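You operate a simulated robot arm through the tools that you are given. There is no shell and no other tool. Be economical: measure what you need, move in short steps, check, and stop when the job is done.

The job below is to be done with a simulated two-armed robot. You get a single attempt, and the scene is never put back.

TASK
Put the tube on the top of the side table away on the waist high shelf of the steel shelving. Open the container bench drawer, take the filter disc on the top of the side table and put it away in the inside of the container bench drawer, then shut the drawer. Stack the purple peg from the top of the side table on top of the orange peg. Put the strip holder marked "No 6" from the top of the side table on the shelf under the long table and the strip holder that says "No 5" on the shelf under the side table. Stack the test carton labelled "No 27" from the top of the long table on top of the test carton that says "No 24". Take the tall tube and leave it on top of the silver steel box on the chair side of the packing table. Take the carton that says "large" from the upper shelf of the steriliser cart and leave it on the cooling shelf. Take the ring from the upper shelf of the steriliser cart and leave it on top of the white carton on the hold shelf. Any order will do. Set down upright: tube, tall tube, carton.

It is judged by the outcome, as a careful person would: the job done as asked, and still so three seconds after it is handed in. It fails if anything else is knocked over, pushed out of place, dropped, spilled or broken.

THE ROBOT
Two 7-joint arms with three-finger grippers on one trunk, on a base that drives. Base frame: it is fixed to the floor where the robot stands at the start and does not move with it; the origin is under the middle of the robot, x ahead of it, y to its left, z up; the surface under the hand at the start is at about z = 0.84. Units: m, rad, N and s.
The left shoulder is at the start at [0.037, 0.154, 1.022], the right one opposite. With the tool pointing down near the work surface each hand reaches from about 0.18 to 0.62 m from the robot's upright axis, wherever it stands, measured 20 degrees to its own side. Places, roughly: carton [0.5, -5.75, 1]; container bench drawer [-4.6, -8.6, 0.8]; cooling shelf [0.6, -5, 1]; filter disc (12x11x2 cm) [0.6, -0.3, 0.8]; glove carton, tall carton [-1, -3.5, 1.25]; inside of the container bench drawer [-4.6, -8.7, 0.7]; peg [0.5, 0.25, 0.75]; ring [-1.5, -3.5, 1]; shelf under the long table [-0.7, 1.4, 0.2]; shelf under the side table [0.6, 0, 0.2]; steel box [-4, 1, 1]; strip holder [0.5, 0.5, 0.75]; tall tube (6x6x12 cm) [-1, 1.2, 0.9]; tube (5x5x9 cm) [0.6, -0.1, 0.9]; waist high shelf of the steel shelving [-2.1, 1.5, 0.9]. Payload 2.69 kg a hand.
The TCP of each hand is the grasp point between the finger pads, 0.029 m short of the fingertips. In the tool frame z runs along the fingers and y along their closing line. Largest opening 0.12 m; the body of the gripper starts 0.078 m behind the TCP.
Orientation is that of the tool frame in the base frame, as a unit quaternion [w, x, y, z]. With the fingers straight down and closing along the base's y, the tool's x points along the base's -x, its y along +y and its z along -z.

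THE INTERFACE
- The arms move only by the tool servo_tool. It takes "left_plan", "right_plan" or both (then of equal length, played together; a hand with none holds still); each is one flat list of numbers, 7 for each row, row after row: the shift along the base's x, y, z in cm, then the turn, a rotation vector about the base's x, y, z in rad, then the gripper command, from -1 (shut) to 1 (fully open), values between in proportion. In form: [tx, ty, tz, rx, ry, rz, grip, tx, ty, tz, rx, ry, rz, grip, ...]. A call has 1 to 8 rows; each row shifts and turns the commanded pose from where the row before left it. Each row takes 0.2 s and may step no farther than 0.05 m and 0.15 rad from the row before; otherwise, or with a gripper value out of range, the whole call is refused. A pose out of reach is approached as far as the arm can. The call stops where the force on the tool passes 40 N (or 10 N more than at its start, if that is more) or the arm is blocked; 0.2 s more then pass. The fingers move at their own pace and stop on an object; they squeeze with about 29 N. The grip force told is the motor's: it shows also when the fingers shut on nothing. Time passes only in rows, and 0.2 s behind the last, so rows that do not move let the fingers close. The reply holds the time, the measured pose of the TCP, the force on the tool along the base axes, the opening and the grip force, in the units named above and with some noise, with the torque about the TCP (base axes, N m) and any sound that the robot's microphone picked up, and new pictures: "pictures" is both (left out), scene, wrist or none (wrist: the cameras of the hands that moved).
- Cameras (640 x 400 px; columns grow to the right, rows downward): "scene" is now at [0.147, 0.0132, 1.2034]; the picture's right is [0.07, -1.00, 0.00], its down [-0.29, -0.02, -0.96] and it looks along [0.95, 0.07, -0.29] (base axes); focal length 214 px, centre (320, 200). "left" rides on the left gripper at [0.063, 0, -0.104] in its tool frame; the picture's right is [-0.01, 1.00, 0.00], its down [-0.83, 0.00, -0.56] and it looks along [-0.56, 0.00, 0.83] (tool axes); focal length 275 px, centre (320, 200). "right" rides on the right gripper at [0.063, 0, -0.104] in its tool frame; the picture's right is [0.00, 1.00, 0.00], its down [-0.83, 0.00, -0.56] and it looks along [-0.56, 0.00, 0.83] (tool axes); focal length 275 px, centre (320, 200). There is no depth. A picture from a camera that has moved, and an enlarged one, comes with that camera's place and axes in the base frame and with its lens. The place of the scene camera against the robot may be out by one fixed shift of up to 0.012 m in any direction.
- slide_trunk(by): slides the trunk up (or, below 0, down) by that many m; the arms and the scene camera ride with it, the base frame stays. It gives what a move gives, with no picture.
- base_move(legs): drives the robot by 1 to 6 legs, each [ahead, left, turn to the left] in m, m and rad, along the robot's own axes; the way and the turn of a leg run together, so that a leg with both is an arc; at most 1.5 m and 3.142 rad a leg. The arms and the cameras ride along, it lands a little off, and it stops where it bumps. It gives what a move gives, and a new picture of the scene camera.
- turn_head(pan, tilt): turns the head with the scene camera to pan (to the left, within 1.396 rad either way) and tilt (down, from -0.506 to 1.204), counted from straight ahead of the robot. It gives what a move gives, and a new picture of the scene camera.
- zoom(camera, box): a new picture of the part [left, top, right, bottom] of that camera's present view, enlarged. It takes no simulated time.
- hand_in(): hands the job in; it is judged then, once.

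Work in short steps. Places have to be worked out from the pictures, the camera data and where the tool is seen: move nearer, look again, correct. Check each grasp and each placing, and mend what went wrong. You have 525 turns and 360 pictures in all, those below and enlarged ones among them. Open the grippers and draw the arms clear of the work before you hand the job in, unless the task says otherwise; then end with one line.

The tools are called after "Emit:" by a JSON object that holds its "api" and its "payload". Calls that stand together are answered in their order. servo_tool: Moves the arms, as the interface text tells. Its arguments: {"type":"object","properties":{"left_plan":{"type":"array"},"right_plan":{"type":"array"},"pictures":{"type":"string","enum":["both","scene","wrist","none"]}},"required":[]} The other tools are called the same way: slide_trunk (by) slides the trunk up or down; base_move (legs) drives the base; turn_head (pan, tilt) turns the head that bears the scene camera; zoom (camera, box) takes an enlarged picture of a part of a camera's view; hand_in () hands the job in.

At the start:

```text
clock: 0.0
left_position: [0.3294, 0.2376, 1.1241]
left_orientation: [0.001, -0.001, 1.0, -0.001]
left_contact_force: [0.1, 0.6, 0.2]
left_ft_torque: [-0.02, -0.05, -0.01]
left_grip_width: 0.12
left_grasp_force: 0.1
right_position: [0.2798, -0.0249, 1.1793]
right_orientation: [0.001, 0.0, 1.0, 0.0]
right_contact_force: [-0.1, -0.3, 0.2]
right_ft_torque: [0.01, -0.02, -0.02]
right_grip_width: 0.1198
right_grasp_force: 0.0
trunk travel left (down, up): [-0.388, 0.05]
robot x, y, heading: [-0.0021, -0.0018, 0.0]
head pan, tilt: [0.068, 0.298]
```

scene: 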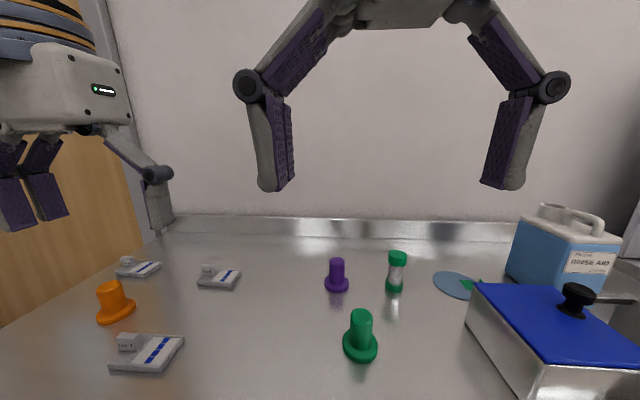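
right: 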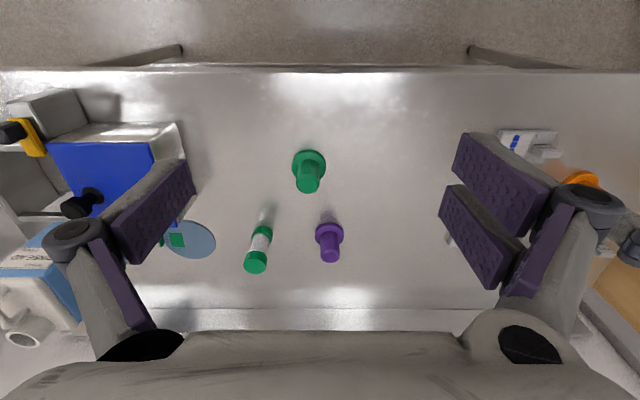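
left: 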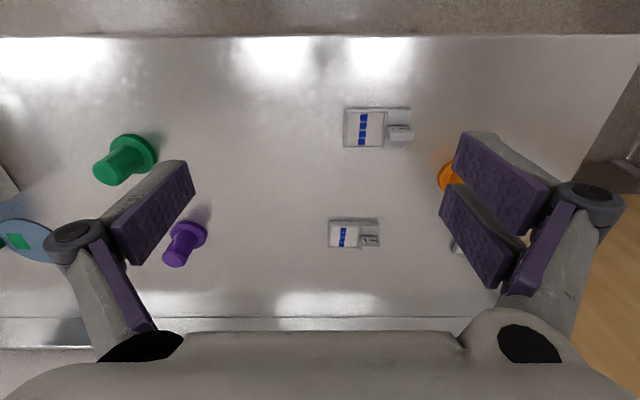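

The table shows three strip holders, pegs, the tube and the disc; I zoom in to read the labels before I move.

Emit:
{"api": "zoom", "payload": {"camera": "scene", "box": [80, 240, 260, 390]}}

Emit:
{"api": "zoom", "payload": {"camera": "left", "box": [310, 80, 490, 260]}}

```text
2.67 times, centred on (170, 315) of scene
camera zoom: at [0.147, 0.0132, 1.2034], right [0.07, -1.0, 0.0], down [-0.29, -0.02, -0.96], along [0.95, 0.07, -0.29], focal length 572 px, centre (720, -107)
```

zoom: 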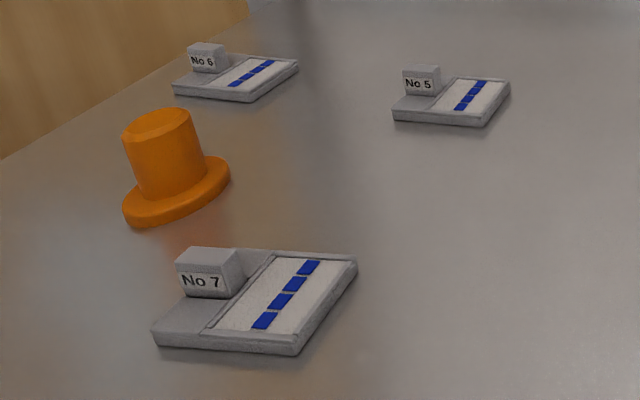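

```text
2.22 times, centred on (400, 170) of left
camera zoom: at [0.2659, 0.2372, 1.2274], right [0.0, 1.0, 0.0], down [0.83, 0.0, 0.56], along [0.56, 0.0, -0.83], focal length 612 px, centre (142, 267)
```

zoom: 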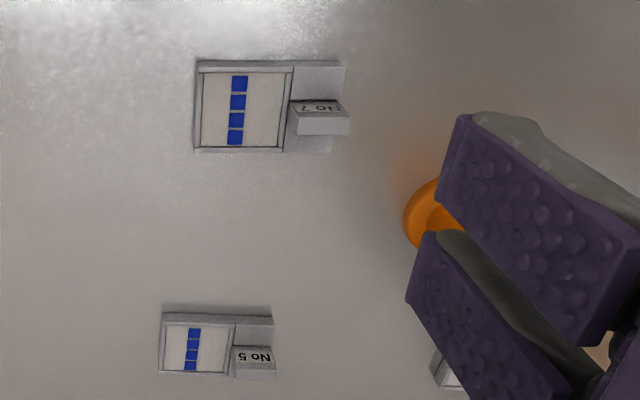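

The labels are clear: No 6 is at about (0.63, 0.57), No 5 at (0.60, 0.30) and No 7 nearby. I look down to see the table edge and what is under it.

Emit:
{"api": "turn_head", "payload": {"pan": 0.0, "tilt": 1.0}}

Emit:
{"api": "turn_head", "payload": {"pan": 1.39, "tilt": 0.4}}

Emit:
{"api": "turn_head", "payload": {"pan": -1.39, "tilt": 0.3}}

```text
clock: 1.1
left_position: [0.3296, 0.2377, 1.124]
left_orientation: [0.001, -0.001, 1.0, 0.0]
left_contact_force: [0.3, 0.5, -0.9]
left_ft_torque: [-0.01, 0.05, 0.01]
left_grip_width: 0.1201
left_grasp_force: 0.1
right_position: [0.2809, -0.0269, 1.1791]
right_orientation: [0.001, 0.002, 1.0, 0.0]
right_contact_force: [52.1, -30.7, -22.5]
right_ft_torque: [3.85, 4.38, 3.27]
right_grip_width: 0.1201
right_grasp_force: 0.2
trunk travel left (down, up): [-0.388, 0.05]
robot x, y, heading: [-0.0023, 0.0022, -0.001]
head pan, tilt: [0.0, 1.0]
camera scene: at [0.1459, 0.0101, 1.19], right [0.04, -1.0, 0.0], down [-0.43, -0.02, -0.9], along [0.9, 0.03, -0.43], focal length 214 px, centre (320, 200)
```

scene: 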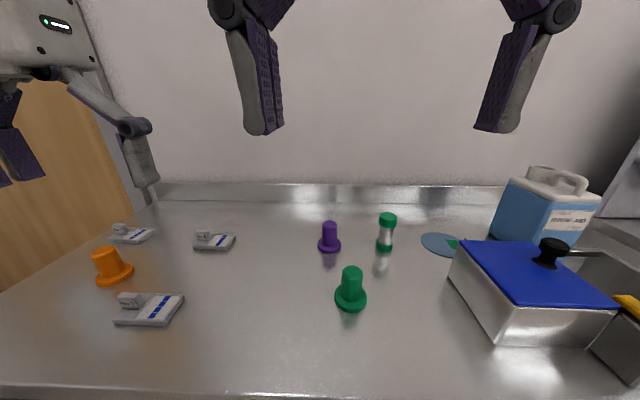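

```text
clock: 2.6
left_position: [0.3286, 0.2378, 1.1231]
left_orientation: [0.001, -0.001, 1.0, -0.001]
left_contact_force: [-0.2, 0.5, -0.1]
left_ft_torque: [0.01, -0.01, -0.02]
left_grip_width: 0.1201
left_grasp_force: 0.0
right_position: [0.2776, -0.0248, 1.1814]
right_orientation: [0.002, -0.002, 1.0, 0.0]
right_contact_force: [0.1, -0.2, 0.0]
right_ft_torque: [0.01, 0.01, -0.01]
right_grip_width: 0.12
right_grasp_force: 0.1
trunk travel left (down, up): [-0.388, 0.05]
robot x, y, heading: [-0.0024, -0.0031, 0.001]
head pan, tilt: [1.389, 0.4]
camera scene: at [0.0718, 0.0978, 1.1944], right [0.98, -0.2, 0.0], down [-0.08, -0.38, -0.92], along [0.18, 0.9, -0.39], focal length 214 px, centre (320, 200)
```

scene: 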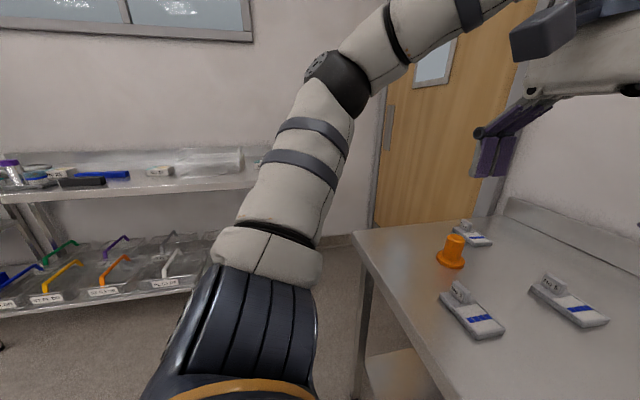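

```text
clock: 5.0
left_position: [0.3292, 0.238, 1.1227]
left_orientation: [0.0, -0.001, 1.0, 0.0]
left_contact_force: [0.4, 0.0, -1.0]
left_ft_torque: [0.01, 0.0, 0.0]
left_grip_width: 0.1199
left_grasp_force: 0.0
right_position: [0.2811, -0.0281, 1.1808]
right_orientation: [0.0, -0.001, 1.0, 0.002]
right_contact_force: [24.0, -60.4, 24.4]
right_ft_torque: [7.48, 5.04, 5.0]
right_grip_width: 0.1202
right_grasp_force: 0.0
trunk travel left (down, up): [-0.388, 0.05]
robot x, y, heading: [-0.001, 0.0005, -0.002]
head pan, tilt: [-1.389, 0.3]
camera scene: at [0.1382, 0.0463, 1.1982], right [0.42, -0.91, 0.0], down [-0.31, -0.15, -0.94], along [0.85, 0.4, -0.35], focal length 214 px, centre (320, 200)
```

scene: 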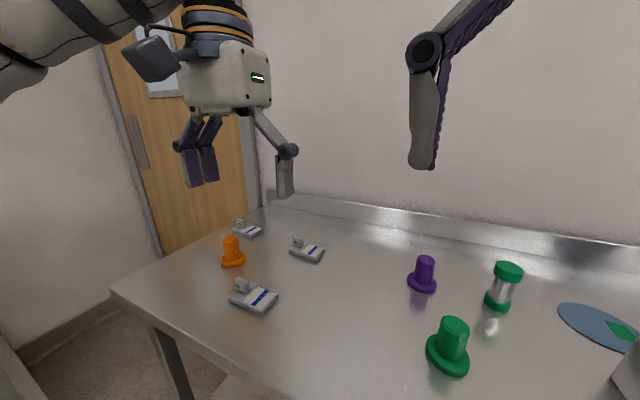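

The head bumped the right gripper (30-60 N), so I turn the head back and move the right hand away from it.

Emit:
{"api": "turn_head", "payload": {"pan": 0.0, "tilt": 0.2}}

Emit:
{"api": "servo_tool", "payload": {"right_plan": [2, -4, -1, 0, 0, 0, 1, 2, -4.5, -1, 0, 0, 0, 1, 1, -4.5, -1, 0, 0, 0, 1, 0, -4.5, -1, 0, 0, 0, 1, 0, -4, -2, 0, 0, 0, 1], "pictures": "none"}}

Emit:
{"api": "turn_head", "payload": {"pan": 0.0, "tilt": 1.0}}

```text
clock: 6.6
left_position: [0.3304, 0.2387, 1.1239]
left_orientation: [0.0, -0.001, 1.0, 0.0]
left_contact_force: [0.6, -0.6, -0.4]
left_ft_torque: [0.0, 0.01, -0.04]
left_grip_width: 0.1199
left_grasp_force: 0.0
right_position: [0.279, -0.0244, 1.1782]
right_orientation: [0.001, 0.0, 1.0, -0.001]
right_contact_force: [-0.5, -0.7, 0.8]
right_ft_torque: [0.05, -0.01, 0.05]
right_grip_width: 0.1201
right_grasp_force: 0.0
trunk travel left (down, up): [-0.388, 0.05]
robot x, y, heading: [0.0027, -0.0016, -0.002]
head pan, tilt: [0.0, 0.201]
camera scene: at [0.147, 0.0071, 1.2124], right [0.01, -1.0, 0.0], down [-0.2, 0.0, -0.98], along [0.98, 0.01, -0.2], focal length 214 px, centre (320, 200)
```

scene: 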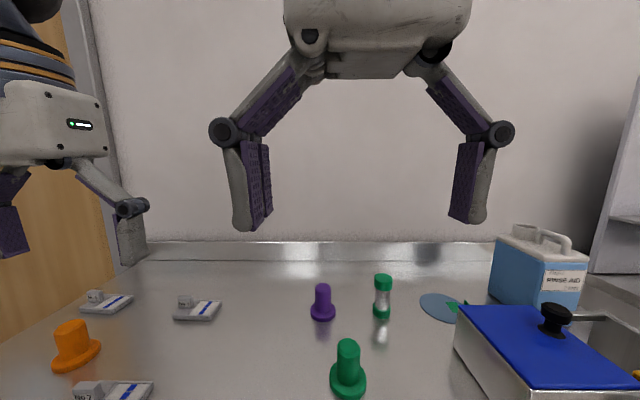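

```text
refused: row 2 steps farther than a row can; nothing moved
```

```text
clock: 7.7
left_position: [0.3305, 0.2372, 1.1224]
left_orientation: [0.001, -0.001, 1.0, 0.0]
left_contact_force: [-0.3, -0.1, 0.2]
left_ft_torque: [0.01, -0.01, 0.02]
left_grip_width: 0.1202
left_grasp_force: 0.0
right_position: [0.2821, -0.0249, 1.1778]
right_orientation: [0.003, 0.002, 1.0, 0.001]
right_contact_force: [51.4, -6.0, -22.5]
right_ft_torque: [0.66, 4.17, 0.38]
right_grip_width: 0.1201
right_grasp_force: 0.1
trunk travel left (down, up): [-0.388, 0.05]
robot x, y, heading: [0.0031, -0.001, 0.002]
head pan, tilt: [0.0, 1.0]
camera scene: at [0.1458, 0.0063, 1.1892], right [-0.01, -1.0, 0.0], down [-0.44, 0.0, -0.9], along [0.9, 0.0, -0.44], focal length 214 px, centre (320, 200)
```

scene: 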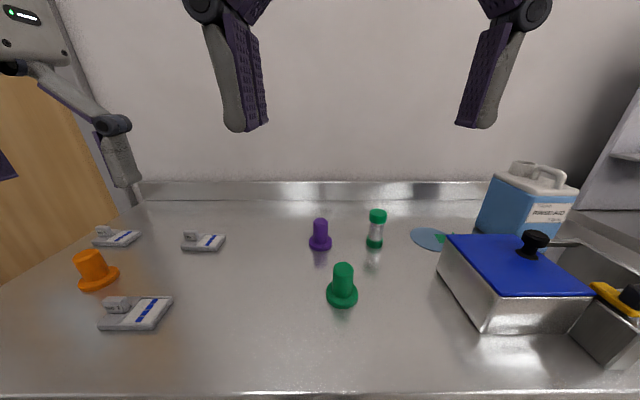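

I restore the tilt and move the right hand away with legal step sizes, staying above the box.

Emit:
{"api": "turn_head", "payload": {"pan": 0.0, "tilt": 0.2}}

Emit:
{"api": "servo_tool", "payload": {"right_plan": [1, -4, -1, 0, 0, 0, 1, 1, -4, -1, 0, 0, 0, 1, 1, -4, -1, 0, 0, 0, 1, 1, -4, -1, 0, 0, 0, 1, 1, -4, -1, 0, 0, 0, 1], "pictures": "none"}}

Emit:
{"api": "turn_head", "payload": {"pan": 0.0, "tilt": 0.9}}

```text
clock: 8.8
left_position: [0.3294, 0.238, 1.1225]
left_orientation: [0.002, -0.002, 1.0, -0.001]
left_contact_force: [0.1, -0.4, 0.1]
left_ft_torque: [0.03, 0.02, 0.01]
left_grip_width: 0.1199
left_grasp_force: 0.2
right_position: [0.2789, -0.0252, 1.181]
right_orientation: [0.0, 0.0, 1.0, 0.0]
right_contact_force: [-0.5, 0.1, 1.1]
right_ft_torque: [0.0, 0.0, 0.0]
right_grip_width: 0.1199
right_grasp_force: 0.0
trunk travel left (down, up): [-0.388, 0.05]
robot x, y, heading: [0.0025, -0.0011, 0.001]
head pan, tilt: [0.0, 0.201]
camera scene: at [0.147, 0.0068, 1.2125], right [0.0, -1.0, 0.0], down [-0.2, 0.0, -0.98], along [0.98, 0.0, -0.2], focal length 214 px, centre (320, 200)
```

scene: 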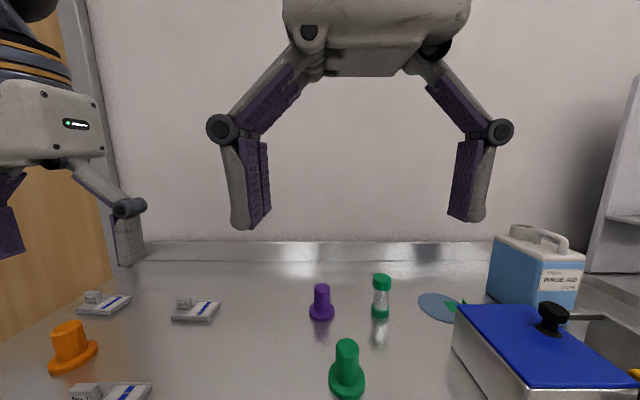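

```text
clock: 10.0
left_position: [0.3299, 0.2367, 1.1236]
left_orientation: [0.001, -0.001, 1.0, 0.0]
left_contact_force: [-0.1, -0.1, -0.5]
left_ft_torque: [-0.01, 0.0, 0.02]
left_grip_width: 0.1198
left_grasp_force: 0.1
right_position: [0.3294, -0.226, 1.1301]
right_orientation: [0.001, 0.0, 1.0, 0.001]
right_contact_force: [0.3, -0.2, 0.4]
right_ft_torque: [0.03, 0.01, -0.05]
right_grip_width: 0.1198
right_grasp_force: 0.1
trunk travel left (down, up): [-0.388, 0.05]
robot x, y, heading: [0.0007, -0.0016, 0.001]
head pan, tilt: [0.0, 0.201]
```

```text
clock: 11.1
left_position: [0.3289, 0.2372, 1.123]
left_orientation: [0.001, -0.001, 1.0, 0.0]
left_contact_force: [0.3, 0.3, 0.1]
left_ft_torque: [0.01, 0.01, -0.03]
left_grip_width: 0.1199
left_grasp_force: 0.1
right_position: [0.3294, -0.2248, 1.1303]
right_orientation: [0.001, 0.0, 1.0, 0.0]
right_contact_force: [-0.3, 0.8, -0.5]
right_ft_torque: [0.03, 0.03, 0.03]
right_grip_width: 0.1201
right_grasp_force: 0.0
trunk travel left (down, up): [-0.388, 0.05]
robot x, y, heading: [-0.0012, -0.0015, 0.003]
head pan, tilt: [0.0, 0.901]
camera scene: at [0.1294, 0.0068, 1.151], right [0.0, -1.0, 0.0], down [-0.78, 0.0, -0.62], along [0.62, 0.0, -0.78], focal length 214 px, centre (320, 200)
```

scene: 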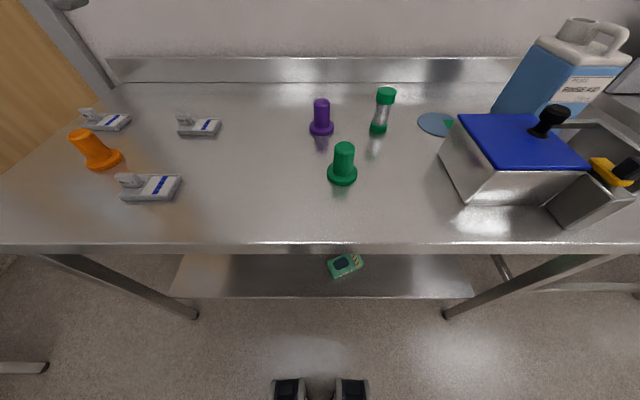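

Working from this view: purple (0.606, 0.004), tube (0.609, -0.143), orange (0.488, 0.484), disc (0.62, -0.29), green peg (0.44, -0.04), table edge at x≈0.29. I drive 0.1 m ahead for better reach.

Emit:
{"api": "base_move", "payload": {"legs": [[0.1, 0.0, 0.0]]}}

```text
clock: 12.3
left_position: [0.4322, 0.2388, 1.1218]
left_orientation: [-0.001, -0.003, 1.0, 0.0]
left_contact_force: [1.2, -0.3, 0.7]
left_ft_torque: [0.0, 0.03, -0.01]
left_grip_width: 0.1201
left_grasp_force: 0.0
right_position: [0.4332, -0.2241, 1.1305]
right_orientation: [0.0, -0.001, 1.0, 0.0]
right_contact_force: [0.3, -0.2, 0.1]
right_ft_torque: [0.03, 0.03, -0.02]
right_grip_width: 0.12
right_grasp_force: 0.1
trunk travel left (down, up): [-0.388, 0.05]
robot x, y, heading: [0.1024, -0.0004, 0.005]
head pan, tilt: [0.0, 0.901]
camera scene: at [0.233, 0.0073, 1.1509], right [0.0, -1.0, 0.0], down [-0.78, 0.0, -0.62], along [0.62, 0.0, -0.78], focal length 214 px, centre (320, 200)
```

scene: 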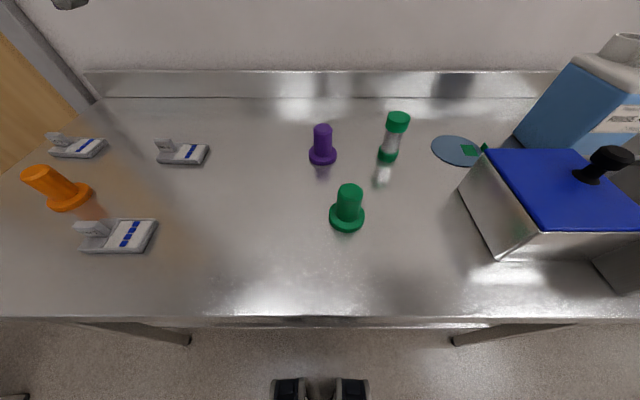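

I bring the left hand above the purple peg, half-closed, and look through its wrist camera.

Emit:
{"api": "servo_tool", "payload": {"left_plan": [2.4, -3.36, -1.7, 0, 0, 0, 0.33, 2.4, -3.36, -1.7, 0, 0, 0, 0.33, 2.4, -3.36, -1.7, 0, 0, 0, 0.33, 2.4, -3.36, -1.7, 0, 0, 0, 0.33, 2.4, -3.36, -1.7, 0, 0, 0, 0.33, 2.4, -3.36, -1.7, 0, 0, 0, 0.33, 2.4, -3.36, -1.7, 0, 0, 0, 0.33], "pictures": "both"}}

```text
clock: 13.9
left_position: [0.6005, 0.0026, 1.0045]
left_orientation: [0.0, 0.0, 1.0, -0.001]
left_contact_force: [1.5, 0.4, -0.5]
left_ft_torque: [0.04, 0.0, -0.02]
left_grip_width: 0.0798
left_grasp_force: 0.0
right_position: [0.4327, -0.2245, 1.1306]
right_orientation: [0.001, -0.001, 1.0, 0.001]
right_contact_force: [0.3, 0.1, -0.8]
right_ft_torque: [0.02, 0.03, -0.01]
right_grip_width: 0.1198
right_grasp_force: 0.0
trunk travel left (down, up): [-0.388, 0.05]
robot x, y, heading: [0.1021, -0.0015, 0.001]
head pan, tilt: [0.0, 0.901]
camera scene: at [0.2329, 0.0066, 1.1508], right [0.0, -1.0, 0.0], down [-0.78, 0.0, -0.62], along [0.62, 0.0, -0.78], focal length 214 px, centre (320, 200)
camera left: at [0.5382, 0.0018, 1.1091], right [0.0, 1.0, 0.0], down [0.83, 0.0, 0.56], along [0.56, 0.0, -0.83], focal length 275 px, centre (320, 200)
```

scene: 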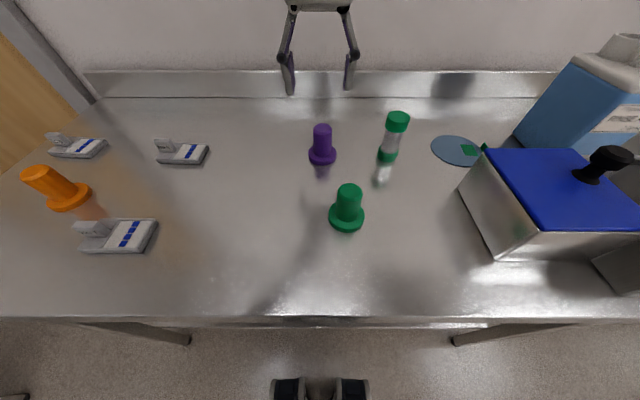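
left: 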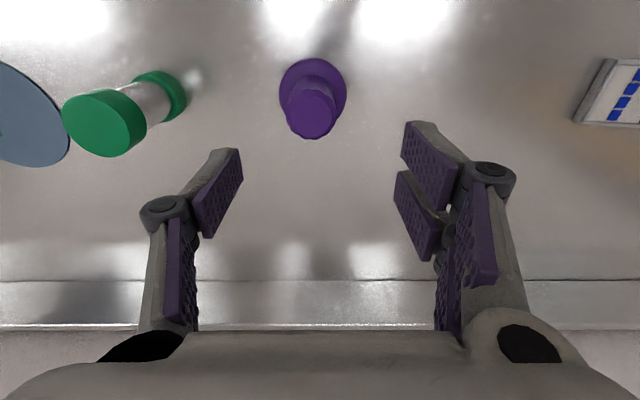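

The wrist view puts the peg at (0.594, -0.005) with its top near z 0.915, and shows the scene camera reads about 0.01 too large in x and y. I go down around it and close.

Emit:
{"api": "servo_tool", "payload": {"left_plan": [-0.6, -0.75, -3, 0, 0, 0, 0.33, 0, 0, -4, 0, 0, 0, 0.33, 0, 0, -4.5, 0, 0, 0, 0.33, 0, 0, 0, 0, 0, 0, -1, 0, 0, 0, 0, 0, 0, -1], "pictures": "both"}}

```text
clock: 15.1
left_position: [0.5943, -0.0045, 0.8889]
left_orientation: [0.001, -0.001, 1.0, 0.001]
left_contact_force: [0.7, 0.1, -0.2]
left_ft_torque: [-0.01, 0.03, 0.01]
left_grip_width: 0.0364
left_grasp_force: 28.9
right_position: [0.4337, -0.2252, 1.1316]
right_orientation: [0.002, -0.001, 1.0, 0.0]
right_contact_force: [-0.4, -0.7, -0.5]
right_ft_torque: [-0.01, 0.04, 0.01]
right_grip_width: 0.1199
right_grasp_force: 0.0
trunk travel left (down, up): [-0.388, 0.05]
robot x, y, heading: [0.103, -0.0005, 0.003]
head pan, tilt: [0.0, 0.901]
camera scene: at [0.2323, 0.0072, 1.1509], right [0.0, -1.0, 0.0], down [-0.78, 0.0, -0.62], along [0.62, 0.0, -0.78], focal length 214 px, centre (320, 200)
camera left: at [0.5314, -0.005, 0.993], right [0.0, 1.0, 0.0], down [0.83, 0.0, 0.56], along [0.56, 0.0, -0.83], focal length 275 px, centre (320, 200)
```

scene: 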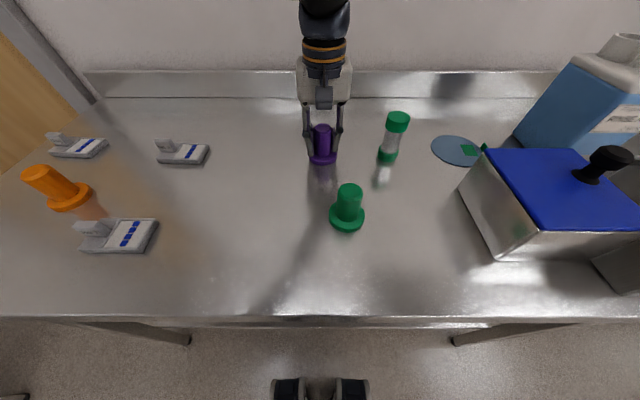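
left: 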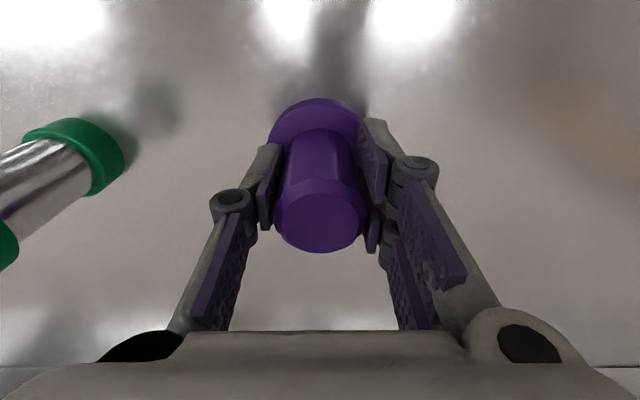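

Purple is held (36 mm wide). I lift it and carry it over towards the orange peg, with the wrist camera on it.

Emit:
{"api": "servo_tool", "payload": {"left_plan": [0, 0, 4, 0, 0, 0, -1, 0, 0, 4.5, 0, 0, 0, -1, 0, 0, 4.5, 0, 0, 0, -1, -1, 4.5, 1.5, 0, 0, 0, -1, -1, 4.5, 1, 0, 0, 0, -1, -1, 4.5, 0.5, 0, 0, 0, -1, -1, 4.5, 0, 0, 0, 0, -1, -1, 4.5, 0, 0, 0, 0, -1], "pictures": "none"}}

Emit:
{"api": "servo_tool", "payload": {"left_plan": [-1.1, 4.5, 0, 0, 0, 0, -1, -1.1, 4.5, 0, 0, 0, 0, -1, -1.1, 4.5, 0, 0, 0, 0, -1, -1.1, 4.5, 0, 0, 0, 0, -1, -1.1, 4.5, 0, 0, 0, 0, -1], "pictures": "both"}}

```text
clock: 16.9
left_position: [0.5428, 0.2246, 1.0505]
left_orientation: [0.001, -0.001, 1.0, -0.001]
left_contact_force: [0.1, -0.3, -0.5]
left_ft_torque: [-0.02, 0.02, -0.05]
left_grip_width: 0.0364
left_grasp_force: 28.9
right_position: [0.4322, -0.224, 1.1316]
right_orientation: [0.001, -0.002, 1.0, 0.0]
right_contact_force: [-0.2, 0.8, 0.4]
right_ft_torque: [-0.02, -0.01, 0.01]
right_grip_width: 0.1201
right_grasp_force: 0.1
trunk travel left (down, up): [-0.388, 0.05]
robot x, y, heading: [0.1017, 0.0001, 0.003]
head pan, tilt: [0.0, 0.901]
```

```text
clock: 18.1
left_position: [0.4864, 0.4466, 1.0482]
left_orientation: [-0.001, -0.001, 1.0, -0.001]
left_contact_force: [1.3, 0.1, -0.2]
left_ft_torque: [-0.04, 0.02, -0.03]
left_grip_width: 0.0367
left_grasp_force: 28.8
right_position: [0.4322, -0.2239, 1.1307]
right_orientation: [0.001, 0.0, 1.0, -0.001]
right_contact_force: [0.2, 0.4, 0.2]
right_ft_torque: [-0.03, -0.02, 0.0]
right_grip_width: 0.12
right_grasp_force: 0.1
trunk travel left (down, up): [-0.388, 0.05]
robot x, y, heading: [0.101, 0.0004, 0.005]
head pan, tilt: [0.0, 0.901]
camera scene: at [0.2321, 0.0079, 1.151], right [0.0, -1.0, 0.0], down [-0.78, 0.0, -0.62], along [0.62, 0.0, -0.78], focal length 214 px, centre (320, 200)
camera left: at [0.4233, 0.4459, 1.1537], right [0.0, 1.0, 0.0], down [0.83, 0.0, 0.56], along [0.56, 0.0, -0.83], focal length 275 px, centre (320, 200)
```

scene: 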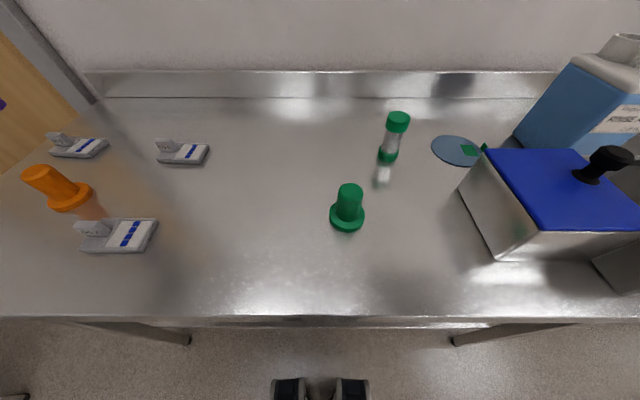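
left: 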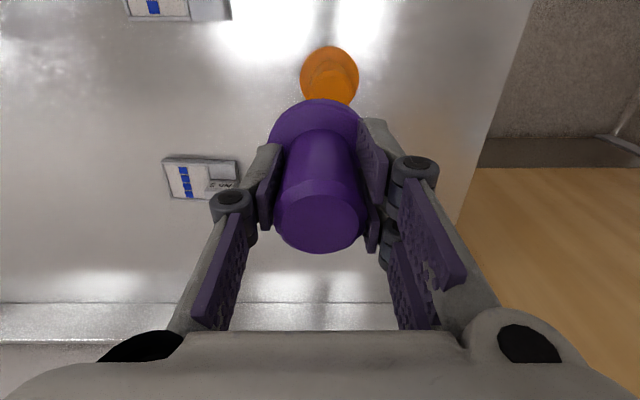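

Wrist view puts orange at about (0.473, 0.455). I shift over it and lower to just above, then look again.

Emit:
{"api": "servo_tool", "payload": {"left_plan": [-1.35, 0.95, 0, 0, 0, 0, -1, 0, 0, -3, 0, 0, 0, -1, 0, 0, -2.5, 0, 0, 0, -1], "pictures": "both"}}

Emit:
{"api": "turn_head", "payload": {"pan": 0.9, "tilt": 0.6}}

```text
clock: 18.9
left_position: [0.4753, 0.4538, 0.9935]
left_orientation: [0.001, -0.001, 1.0, -0.001]
left_contact_force: [-0.3, -0.6, -1.2]
left_ft_torque: [-0.02, 0.02, 0.01]
left_grip_width: 0.0366
left_grasp_force: 28.7
right_position: [0.4324, -0.2237, 1.1317]
right_orientation: [0.001, -0.001, 1.0, 0.0]
right_contact_force: [-0.3, 0.0, -0.1]
right_ft_torque: [0.02, 0.02, 0.0]
right_grip_width: 0.1201
right_grasp_force: 0.1
trunk travel left (down, up): [-0.388, 0.05]
robot x, y, heading: [0.1007, -0.0012, 0.004]
head pan, tilt: [0.0, 0.901]
camera scene: at [0.2321, 0.0075, 1.151], right [0.0, -1.0, 0.0], down [-0.78, 0.0, -0.62], along [0.62, 0.0, -0.78], focal length 214 px, centre (320, 200)
camera left: at [0.4121, 0.4538, 1.0977], right [0.0, 1.0, 0.0], down [0.83, 0.0, 0.56], along [0.56, 0.0, -0.83], focal length 275 px, centre (320, 200)
```

scene: 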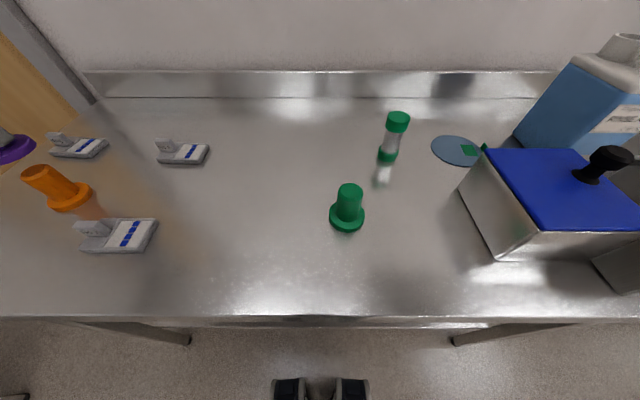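
left: 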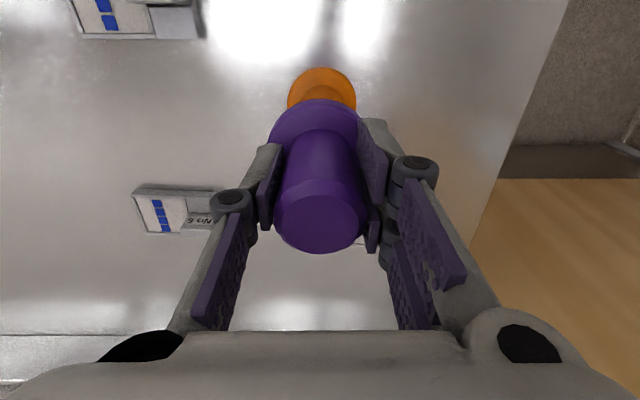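

```text
clock: 20.1
left_position: [0.4758, 0.454, 0.9943]
left_orientation: [0.001, -0.002, 1.0, -0.001]
left_contact_force: [0.6, 0.1, -1.0]
left_ft_torque: [0.02, -0.04, -0.01]
left_grip_width: 0.0367
left_grasp_force: 29.1
right_position: [0.432, -0.2243, 1.1317]
right_orientation: [0.001, -0.001, 1.0, -0.001]
right_contact_force: [-0.6, 0.5, 0.1]
right_ft_torque: [-0.05, 0.0, 0.01]
right_grip_width: 0.1202
right_grasp_force: 0.1
trunk travel left (down, up): [-0.388, 0.05]
robot x, y, heading: [0.1017, 0.0033, 0.0]
head pan, tilt: [0.901, 0.6]
camera scene: at [0.2115, 0.0765, 1.1757], right [0.78, -0.62, 0.0], down [-0.35, -0.44, -0.82], along [0.51, 0.65, -0.57], focal length 214 px, centre (320, 200)
```

scene: 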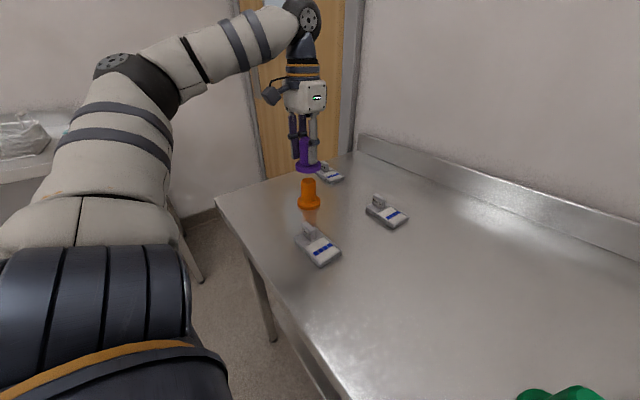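

Purple hovers over orange; I zoom in on the scene view to check the alignment.

Emit:
{"api": "zoom", "payload": {"camera": "scene", "box": [250, 120, 370, 220]}}

```text
4.00 times, centred on (310, 170) of scene
camera zoom: at [0.2115, 0.0765, 1.1757], right [0.78, -0.62, 0.0], down [-0.35, -0.44, -0.82], along [0.51, 0.65, -0.57], focal length 858 px, centre (360, 320)
```

zoom: 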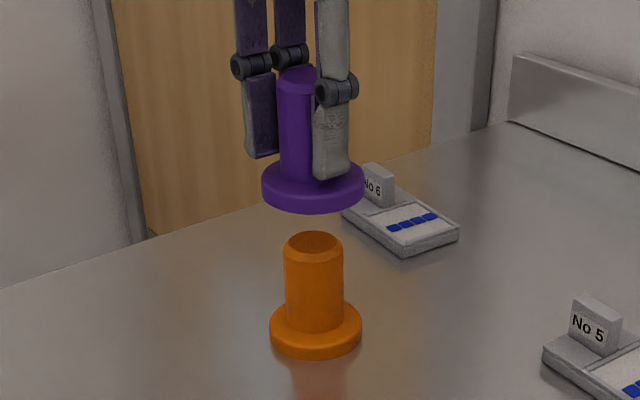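

Alignment is good (within a few mm). I lower slowly until contact.

Emit:
{"api": "servo_tool", "payload": {"left_plan": [0, 0, -1.5, 0, 0, 0, -1, 0, 0, -0.5, 0, 0, 0, -1, 0, 0, -0.4, 0, 0, 0, -1, 0, 0, -0.3, 0, 0, 0, -1, 0, 0, -0.3, 0, 0, 0, -1], "pictures": "none"}}

Emit:
{"api": "zoom", "payload": {"camera": "scene", "box": [250, 120, 370, 220]}}

```text
clock: 21.3
left_position: [0.4751, 0.4552, 0.9642]
left_orientation: [0.001, -0.002, 1.0, -0.001]
left_contact_force: [-0.7, 1.0, -0.8]
left_ft_torque: [0.0, 0.03, -0.03]
left_grip_width: 0.0364
left_grasp_force: 28.7
right_position: [0.4323, -0.2248, 1.1311]
right_orientation: [0.001, -0.002, 1.0, 0.0]
right_contact_force: [0.0, 0.5, 0.0]
right_ft_torque: [-0.01, -0.01, 0.0]
right_grip_width: 0.12
right_grasp_force: 0.1
trunk travel left (down, up): [-0.388, 0.05]
robot x, y, heading: [0.1026, 0.0023, 0.002]
head pan, tilt: [0.901, 0.6]
```

```text
4.00 times, centred on (310, 170) of scene
camera zoom: at [0.2114, 0.0765, 1.1757], right [0.79, -0.62, 0.0], down [-0.35, -0.44, -0.83], along [0.51, 0.65, -0.56], focal length 858 px, centre (360, 320)
```

zoom: 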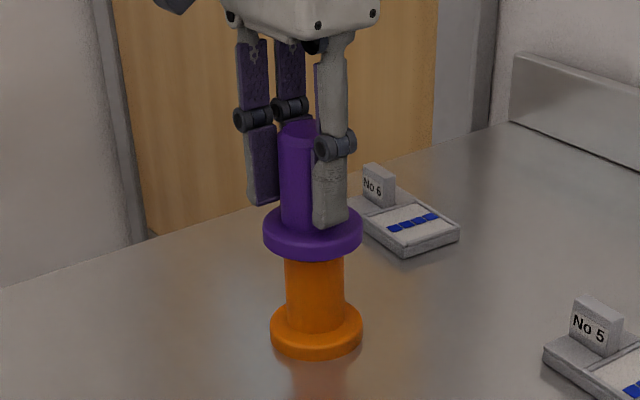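

It is almost touching, so I creep down further.

Emit:
{"api": "servo_tool", "payload": {"left_plan": [0, 0, -0.3, 0, 0, 0, -1, 0, 0, -0.2, 0, 0, 0, -1, 0, 0, -0.2, 0, 0, 0, -1], "pictures": "none"}}

Emit:
{"api": "zoom", "payload": {"camera": "scene", "box": [250, 120, 370, 220]}}

```text
clock: 22.1
left_position: [0.4746, 0.4554, 0.9579]
left_orientation: [0.003, -0.002, 1.0, 0.0]
left_contact_force: [-1.2, 1.1, 14.0]
left_ft_torque: [0.04, 0.0, 0.01]
left_grip_width: 0.0366
left_grasp_force: 28.7
right_position: [0.4311, -0.2247, 1.1317]
right_orientation: [0.001, -0.001, 1.0, 0.0]
right_contact_force: [-0.8, 0.2, -0.1]
right_ft_torque: [-0.01, 0.02, -0.01]
right_grip_width: 0.12
right_grasp_force: 0.0
trunk travel left (down, up): [-0.388, 0.05]
robot x, y, heading: [0.1016, 0.0012, 0.004]
head pan, tilt: [0.901, 0.6]
```

```text
4.00 times, centred on (310, 170) of scene
camera zoom: at [0.2104, 0.0759, 1.1762], right [0.79, -0.62, 0.0], down [-0.35, -0.44, -0.83], along [0.51, 0.65, -0.56], focal length 858 px, centre (360, 320)
```

zoom: 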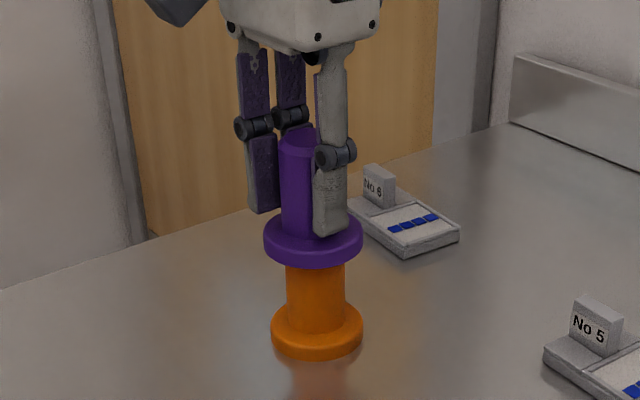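

Contact at z 0.958 (14 N). I open slightly and draw straight up.

Emit:
{"api": "servo_tool", "payload": {"left_plan": [0, 0, 0.1, 0, 0, 0, -0.2, 0, 0, 0, 0, 0, 0, 0.2, 0, 0, 4, 0, 0, 0, 0.2, 0, 0, 4.5, 0, 0, 0, 0.2, 0, 0, 4.5, 0, 0, 0, 0.5, 0, 0, 3, 0, 0, 0, 1], "pictures": "both"}}

```text
clock: 23.5
left_position: [0.5016, 0.4554, 1.1075]
left_orientation: [0.001, -0.002, 1.0, -0.001]
left_contact_force: [0.3, 0.9, -1.3]
left_ft_torque: [0.03, -0.03, 0.01]
left_grip_width: 0.12
left_grasp_force: 0.0
left hand out of reach, approached as far as the arm can: row 5, 6
right_position: [0.4326, -0.2243, 1.1314]
right_orientation: [0.001, -0.001, 1.0, 0.0]
right_contact_force: [1.4, 0.6, 0.1]
right_ft_torque: [0.03, 0.0, 0.04]
right_grip_width: 0.12
right_grasp_force: 0.1
trunk travel left (down, up): [-0.388, 0.05]
robot x, y, heading: [0.1017, 0.0011, 0.006]
head pan, tilt: [0.901, 0.6]
camera scene: at [0.2113, 0.0761, 1.1758], right [0.79, -0.62, 0.0], down [-0.35, -0.44, -0.83], along [0.51, 0.65, -0.56], focal length 214 px, centre (320, 200)
camera left: at [0.4375, 0.4545, 1.2107], right [0.0, 1.0, 0.0], down [0.83, 0.0, 0.56], along [0.56, 0.0, -0.83], focal length 275 px, centre (320, 200)
```

scene: 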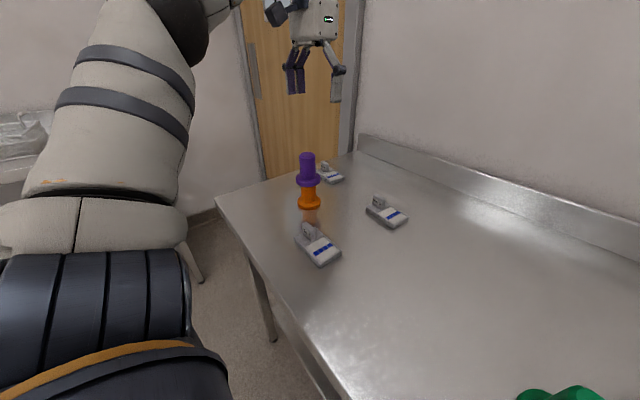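
left: 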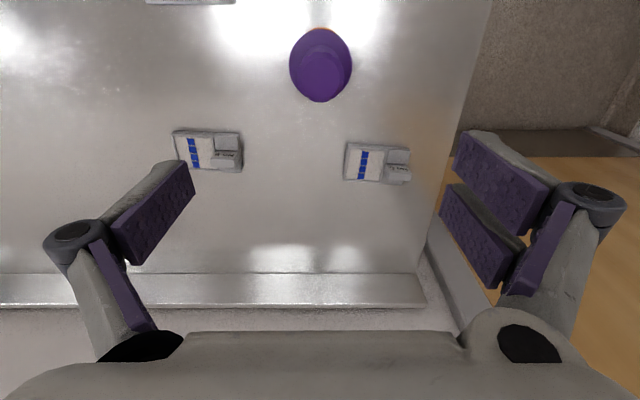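

The stack stands. Next is strip holder No 5 at about (0.596, 0.295); I move the left hand over it, keeping clear of the stack.

Emit:
{"api": "servo_tool", "payload": {"left_plan": [2.2, -4, 0, 0, 0, 0, 1, 2.2, -4, 0, 0, 0, 0, 1, 2.2, -4, -1, 0, 0, 0, 1, 2.2, -4, -2, 0, 0, 0, 1, 0, 0, -4.5, 0, 0, 0, 1, 0, 0, -4, 0, 0, 0, 1], "pictures": "wrist"}}

Emit:
{"api": "turn_head", "payload": {"pan": 0.45, "tilt": 0.8}}

```text
clock: 24.9
left_position: [0.59, 0.2965, 0.9886]
left_orientation: [0.0, -0.002, 1.0, -0.001]
left_contact_force: [-0.2, -0.1, -0.7]
left_ft_torque: [0.02, -0.05, 0.0]
left_grip_width: 0.1202
left_grasp_force: 0.1
right_position: [0.4332, -0.2244, 1.1312]
right_orientation: [0.001, -0.001, 1.0, 0.0]
right_contact_force: [0.8, -0.1, -0.4]
right_ft_torque: [-0.01, -0.01, 0.0]
right_grip_width: 0.1199
right_grasp_force: 0.1
trunk travel left (down, up): [-0.388, 0.05]
robot x, y, heading: [0.102, 0.0015, 0.003]
head pan, tilt: [0.901, 0.6]
camera left: at [0.526, 0.2959, 1.0932], right [0.0, 1.0, 0.0], down [0.83, 0.0, 0.56], along [0.56, 0.0, -0.83], focal length 275 px, centre (320, 200)
```

left: 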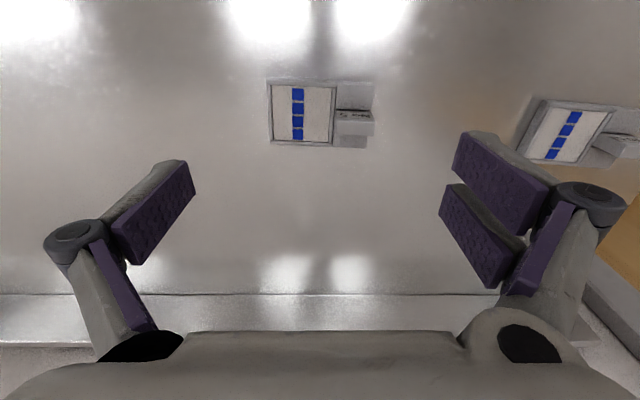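

```text
clock: 25.8
left_position: [0.5889, 0.2971, 0.9909]
left_orientation: [0.001, -0.002, 1.0, -0.001]
left_contact_force: [0.0, 0.9, -0.9]
left_ft_torque: [0.04, 0.02, 0.0]
left_grip_width: 0.1199
left_grasp_force: 0.2
right_position: [0.4322, -0.2243, 1.1314]
right_orientation: [0.001, -0.001, 1.0, 0.0]
right_contact_force: [0.0, -0.1, -0.6]
right_ft_torque: [0.01, 0.01, -0.03]
right_grip_width: 0.1198
right_grasp_force: 0.0
trunk travel left (down, up): [-0.388, 0.05]
robot x, y, heading: [0.1016, 0.0002, 0.001]
head pan, tilt: [0.45, 0.799]
camera scene: at [0.2292, 0.0425, 1.1589], right [0.44, -0.9, 0.0], down [-0.64, -0.31, -0.7], along [0.63, 0.31, -0.72], focal length 214 px, centre (320, 200)
```

scene: 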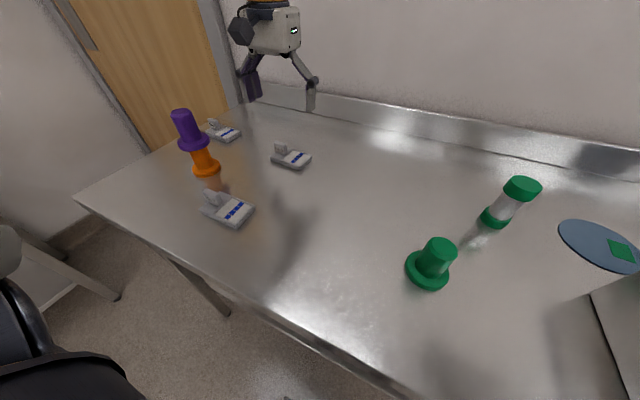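

Plate center from the wrist is (0.600, 0.297), 9.5 cm along y. I lower over it with full opening and close.

Emit:
{"api": "servo_tool", "payload": {"left_plan": [1.1, 0, -3.5, 0, 0, 0, 1, 0, 0, -4, 0, 0, 0, 1, 0, 0, -4, 0, 0, 0, 1, 0, 0, -0.3, 0, 0, 0, 1, 0, 0, -0.2, 0, 0, 0, 1], "pictures": "wrist"}}

```text
clock: 27.0
left_position: [0.6022, 0.2959, 0.87]
left_orientation: [0.001, -0.001, 1.0, 0.0]
left_contact_force: [0.4, 0.0, -0.1]
left_ft_torque: [-0.03, 0.02, 0.03]
left_grip_width: 0.1197
left_grasp_force: 0.0
right_position: [0.4329, -0.2245, 1.1301]
right_orientation: [0.001, -0.001, 1.0, 0.0]
right_contact_force: [-0.4, -0.7, 0.0]
right_ft_torque: [0.0, 0.0, 0.03]
right_grip_width: 0.1202
right_grasp_force: 0.0
trunk travel left (down, up): [-0.388, 0.05]
robot x, y, heading: [0.104, -0.001, 0.005]
head pan, tilt: [0.45, 0.799]
camera left: at [0.5383, 0.2956, 0.9736], right [0.0, 1.0, 0.0], down [0.83, 0.0, 0.56], along [0.56, 0.0, -0.83], focal length 275 px, centre (320, 200)
```

left: 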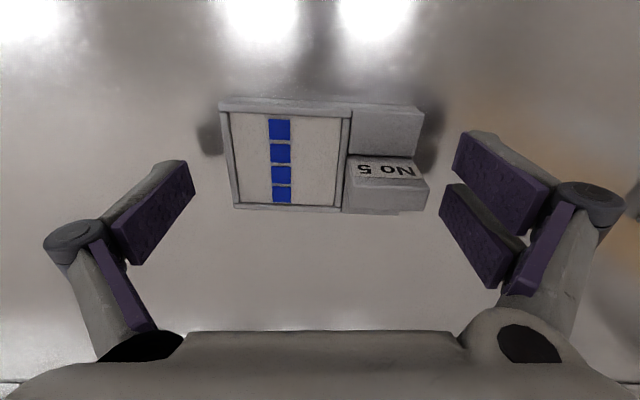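

Fingertips bracket the plate at table level, so I close.

Emit:
{"api": "servo_tool", "payload": {"left_plan": [0, 0, 0, 0, 0, 0, 0.4, 0, 0, 0, 0, 0, 0, -0.4, 0, 0, 0, 0, 0, 0, -1], "pictures": "wrist"}}

```text
clock: 27.8
left_position: [0.604, 0.2987, 0.8783]
left_orientation: [0.012, -0.003, 1.0, 0.003]
left_contact_force: [1.7, 12.4, 37.3]
left_ft_torque: [-1.08, 0.52, -0.07]
left_grip_width: 0.0484
left_grasp_force: 28.5
right_position: [0.4306, -0.2234, 1.1324]
right_orientation: [0.003, -0.001, 1.0, 0.001]
right_contact_force: [0.3, -0.5, -0.5]
right_ft_torque: [0.01, -0.04, -0.01]
right_grip_width: 0.1202
right_grasp_force: 0.1
trunk travel left (down, up): [-0.388, 0.05]
robot x, y, heading: [0.1024, 0.002, 0.003]
head pan, tilt: [0.45, 0.799]
stopped in row 3 (left hand): the force on the tool passed its limit at 43 N (the readings are from after the stop); the commanded pose is now the measured one
camera left: at [0.5384, 0.2982, 0.9808], right [0.0, 1.0, 0.01], down [0.82, 0.0, 0.57], along [0.57, 0.01, -0.82], focal length 275 px, centre (320, 200)
```

left: 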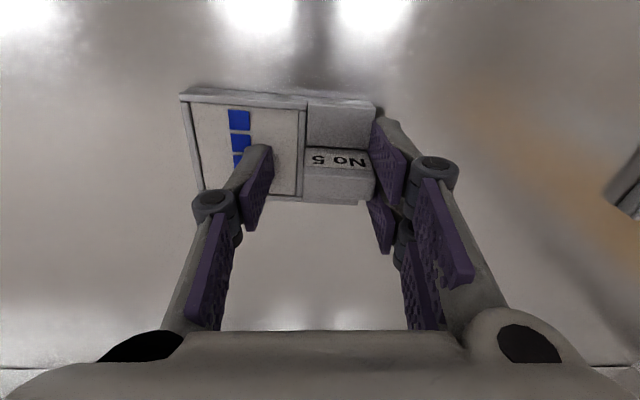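

The right finger rode up onto the thin plate. I open, rise and look again; the label block, which stands tall, is the better thing to grip.

Emit:
{"api": "servo_tool", "payload": {"left_plan": [0, 0, 0.3, 0, 0, 0, 0.3, 0, 0, 2, 0, 0, 0, 0.3, 0, 0, 4, 0, 0, 0, 0.3], "pictures": "both"}}

Emit:
{"api": "zoom", "payload": {"camera": "left", "box": [200, 60, 440, 210]}}

Emit:
{"api": "zoom", "payload": {"camera": "scene", "box": [180, 100, 340, 200]}}

```text
clock: 28.6
left_position: [0.6036, 0.2989, 0.9354]
left_orientation: [0.004, -0.003, 1.0, 0.001]
left_contact_force: [0.5, -0.6, -0.1]
left_ft_torque: [-0.02, -0.02, -0.04]
left_grip_width: 0.0778
left_grasp_force: 0.0
right_position: [0.4322, -0.224, 1.1312]
right_orientation: [0.001, -0.002, 1.0, 0.0]
right_contact_force: [0.3, -0.3, 0.3]
right_ft_torque: [0.02, -0.03, 0.02]
right_grip_width: 0.1198
right_grasp_force: 0.1
trunk travel left (down, up): [-0.388, 0.05]
robot x, y, heading: [0.1013, -0.0005, 0.003]
head pan, tilt: [0.45, 0.799]
camera scene: at [0.2289, 0.0424, 1.1589], right [0.44, -0.9, 0.0], down [-0.64, -0.31, -0.7], along [0.63, 0.31, -0.72], focal length 214 px, centre (320, 200)
camera left: at [0.539, 0.297, 1.0394], right [0.0, 1.0, 0.0], down [0.83, 0.0, 0.56], along [0.56, 0.0, -0.83], focal length 275 px, centre (320, 200)
```

scene: 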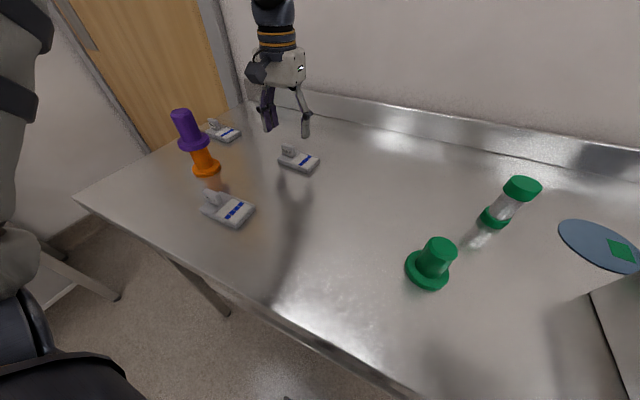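
left: 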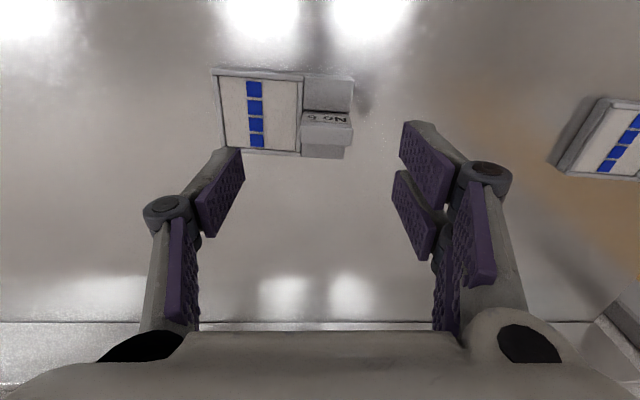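

```text
2.67 times, centred on (320, 135) of left
camera zoom: at [0.539, 0.297, 1.0394], right [0.0, 1.0, 0.0], down [0.83, 0.0, 0.56], along [0.56, 0.0, -0.83], focal length 734 px, centre (320, 373)
```

zoom: 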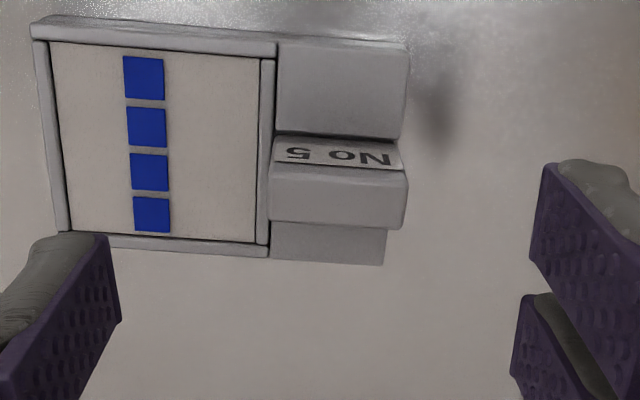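

```text
4.00 times, centred on (260, 150) of scene
camera zoom: at [0.2289, 0.0424, 1.1589], right [0.44, -0.9, 0.0], down [-0.64, -0.31, -0.7], along [0.63, 0.31, -0.72], focal length 858 px, centre (560, 400)
```

zoom: 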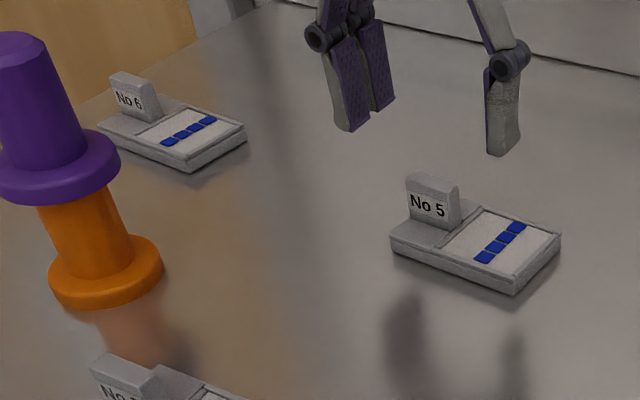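

The block spans y 0.285–0.317, x 0.594–0.609, top z≈0.873. I grip it across y at z≈0.885, with tips just above the plate.

Emit:
{"api": "servo_tool", "payload": {"left_plan": [-0.2, 0.2, -2, 0, 0, 0, 0, 0, 0, -2, 0, 0, 0, 0, 0, 0, -0.9, 0, 0, 0, 0, 0, 0, 0, 0, 0, 0, -1, 0, 0, 0, 0, 0, 0, -1], "pictures": "wrist"}}

```text
clock: 29.8
left_position: [0.603, 0.2991, 0.886]
left_orientation: [0.006, -0.002, 1.0, 0.001]
left_contact_force: [1.1, 0.5, 2.6]
left_ft_torque: [0.0, -0.13, 0.0]
left_grip_width: 0.0314
left_grasp_force: 29.4
right_position: [0.4326, -0.2232, 1.13]
right_orientation: [0.001, -0.002, 1.0, 0.0]
right_contact_force: [-0.2, 0.7, 0.7]
right_ft_torque: [-0.04, 0.03, 0.02]
right_grip_width: 0.1201
right_grasp_force: 0.1
trunk travel left (down, up): [-0.388, 0.05]
robot x, y, heading: [0.0993, -0.0017, 0.005]
head pan, tilt: [0.45, 0.799]
camera left: at [0.5376, 0.2986, 0.9904], right [0.0, 1.0, 0.0], down [0.83, 0.0, 0.56], along [0.56, 0.0, -0.83], focal length 275 px, centre (320, 200)
```

left: 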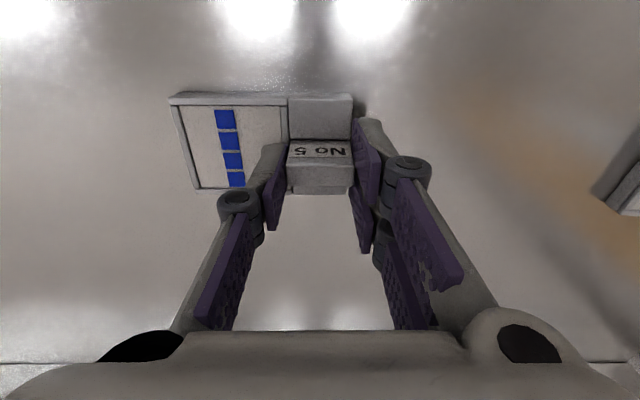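

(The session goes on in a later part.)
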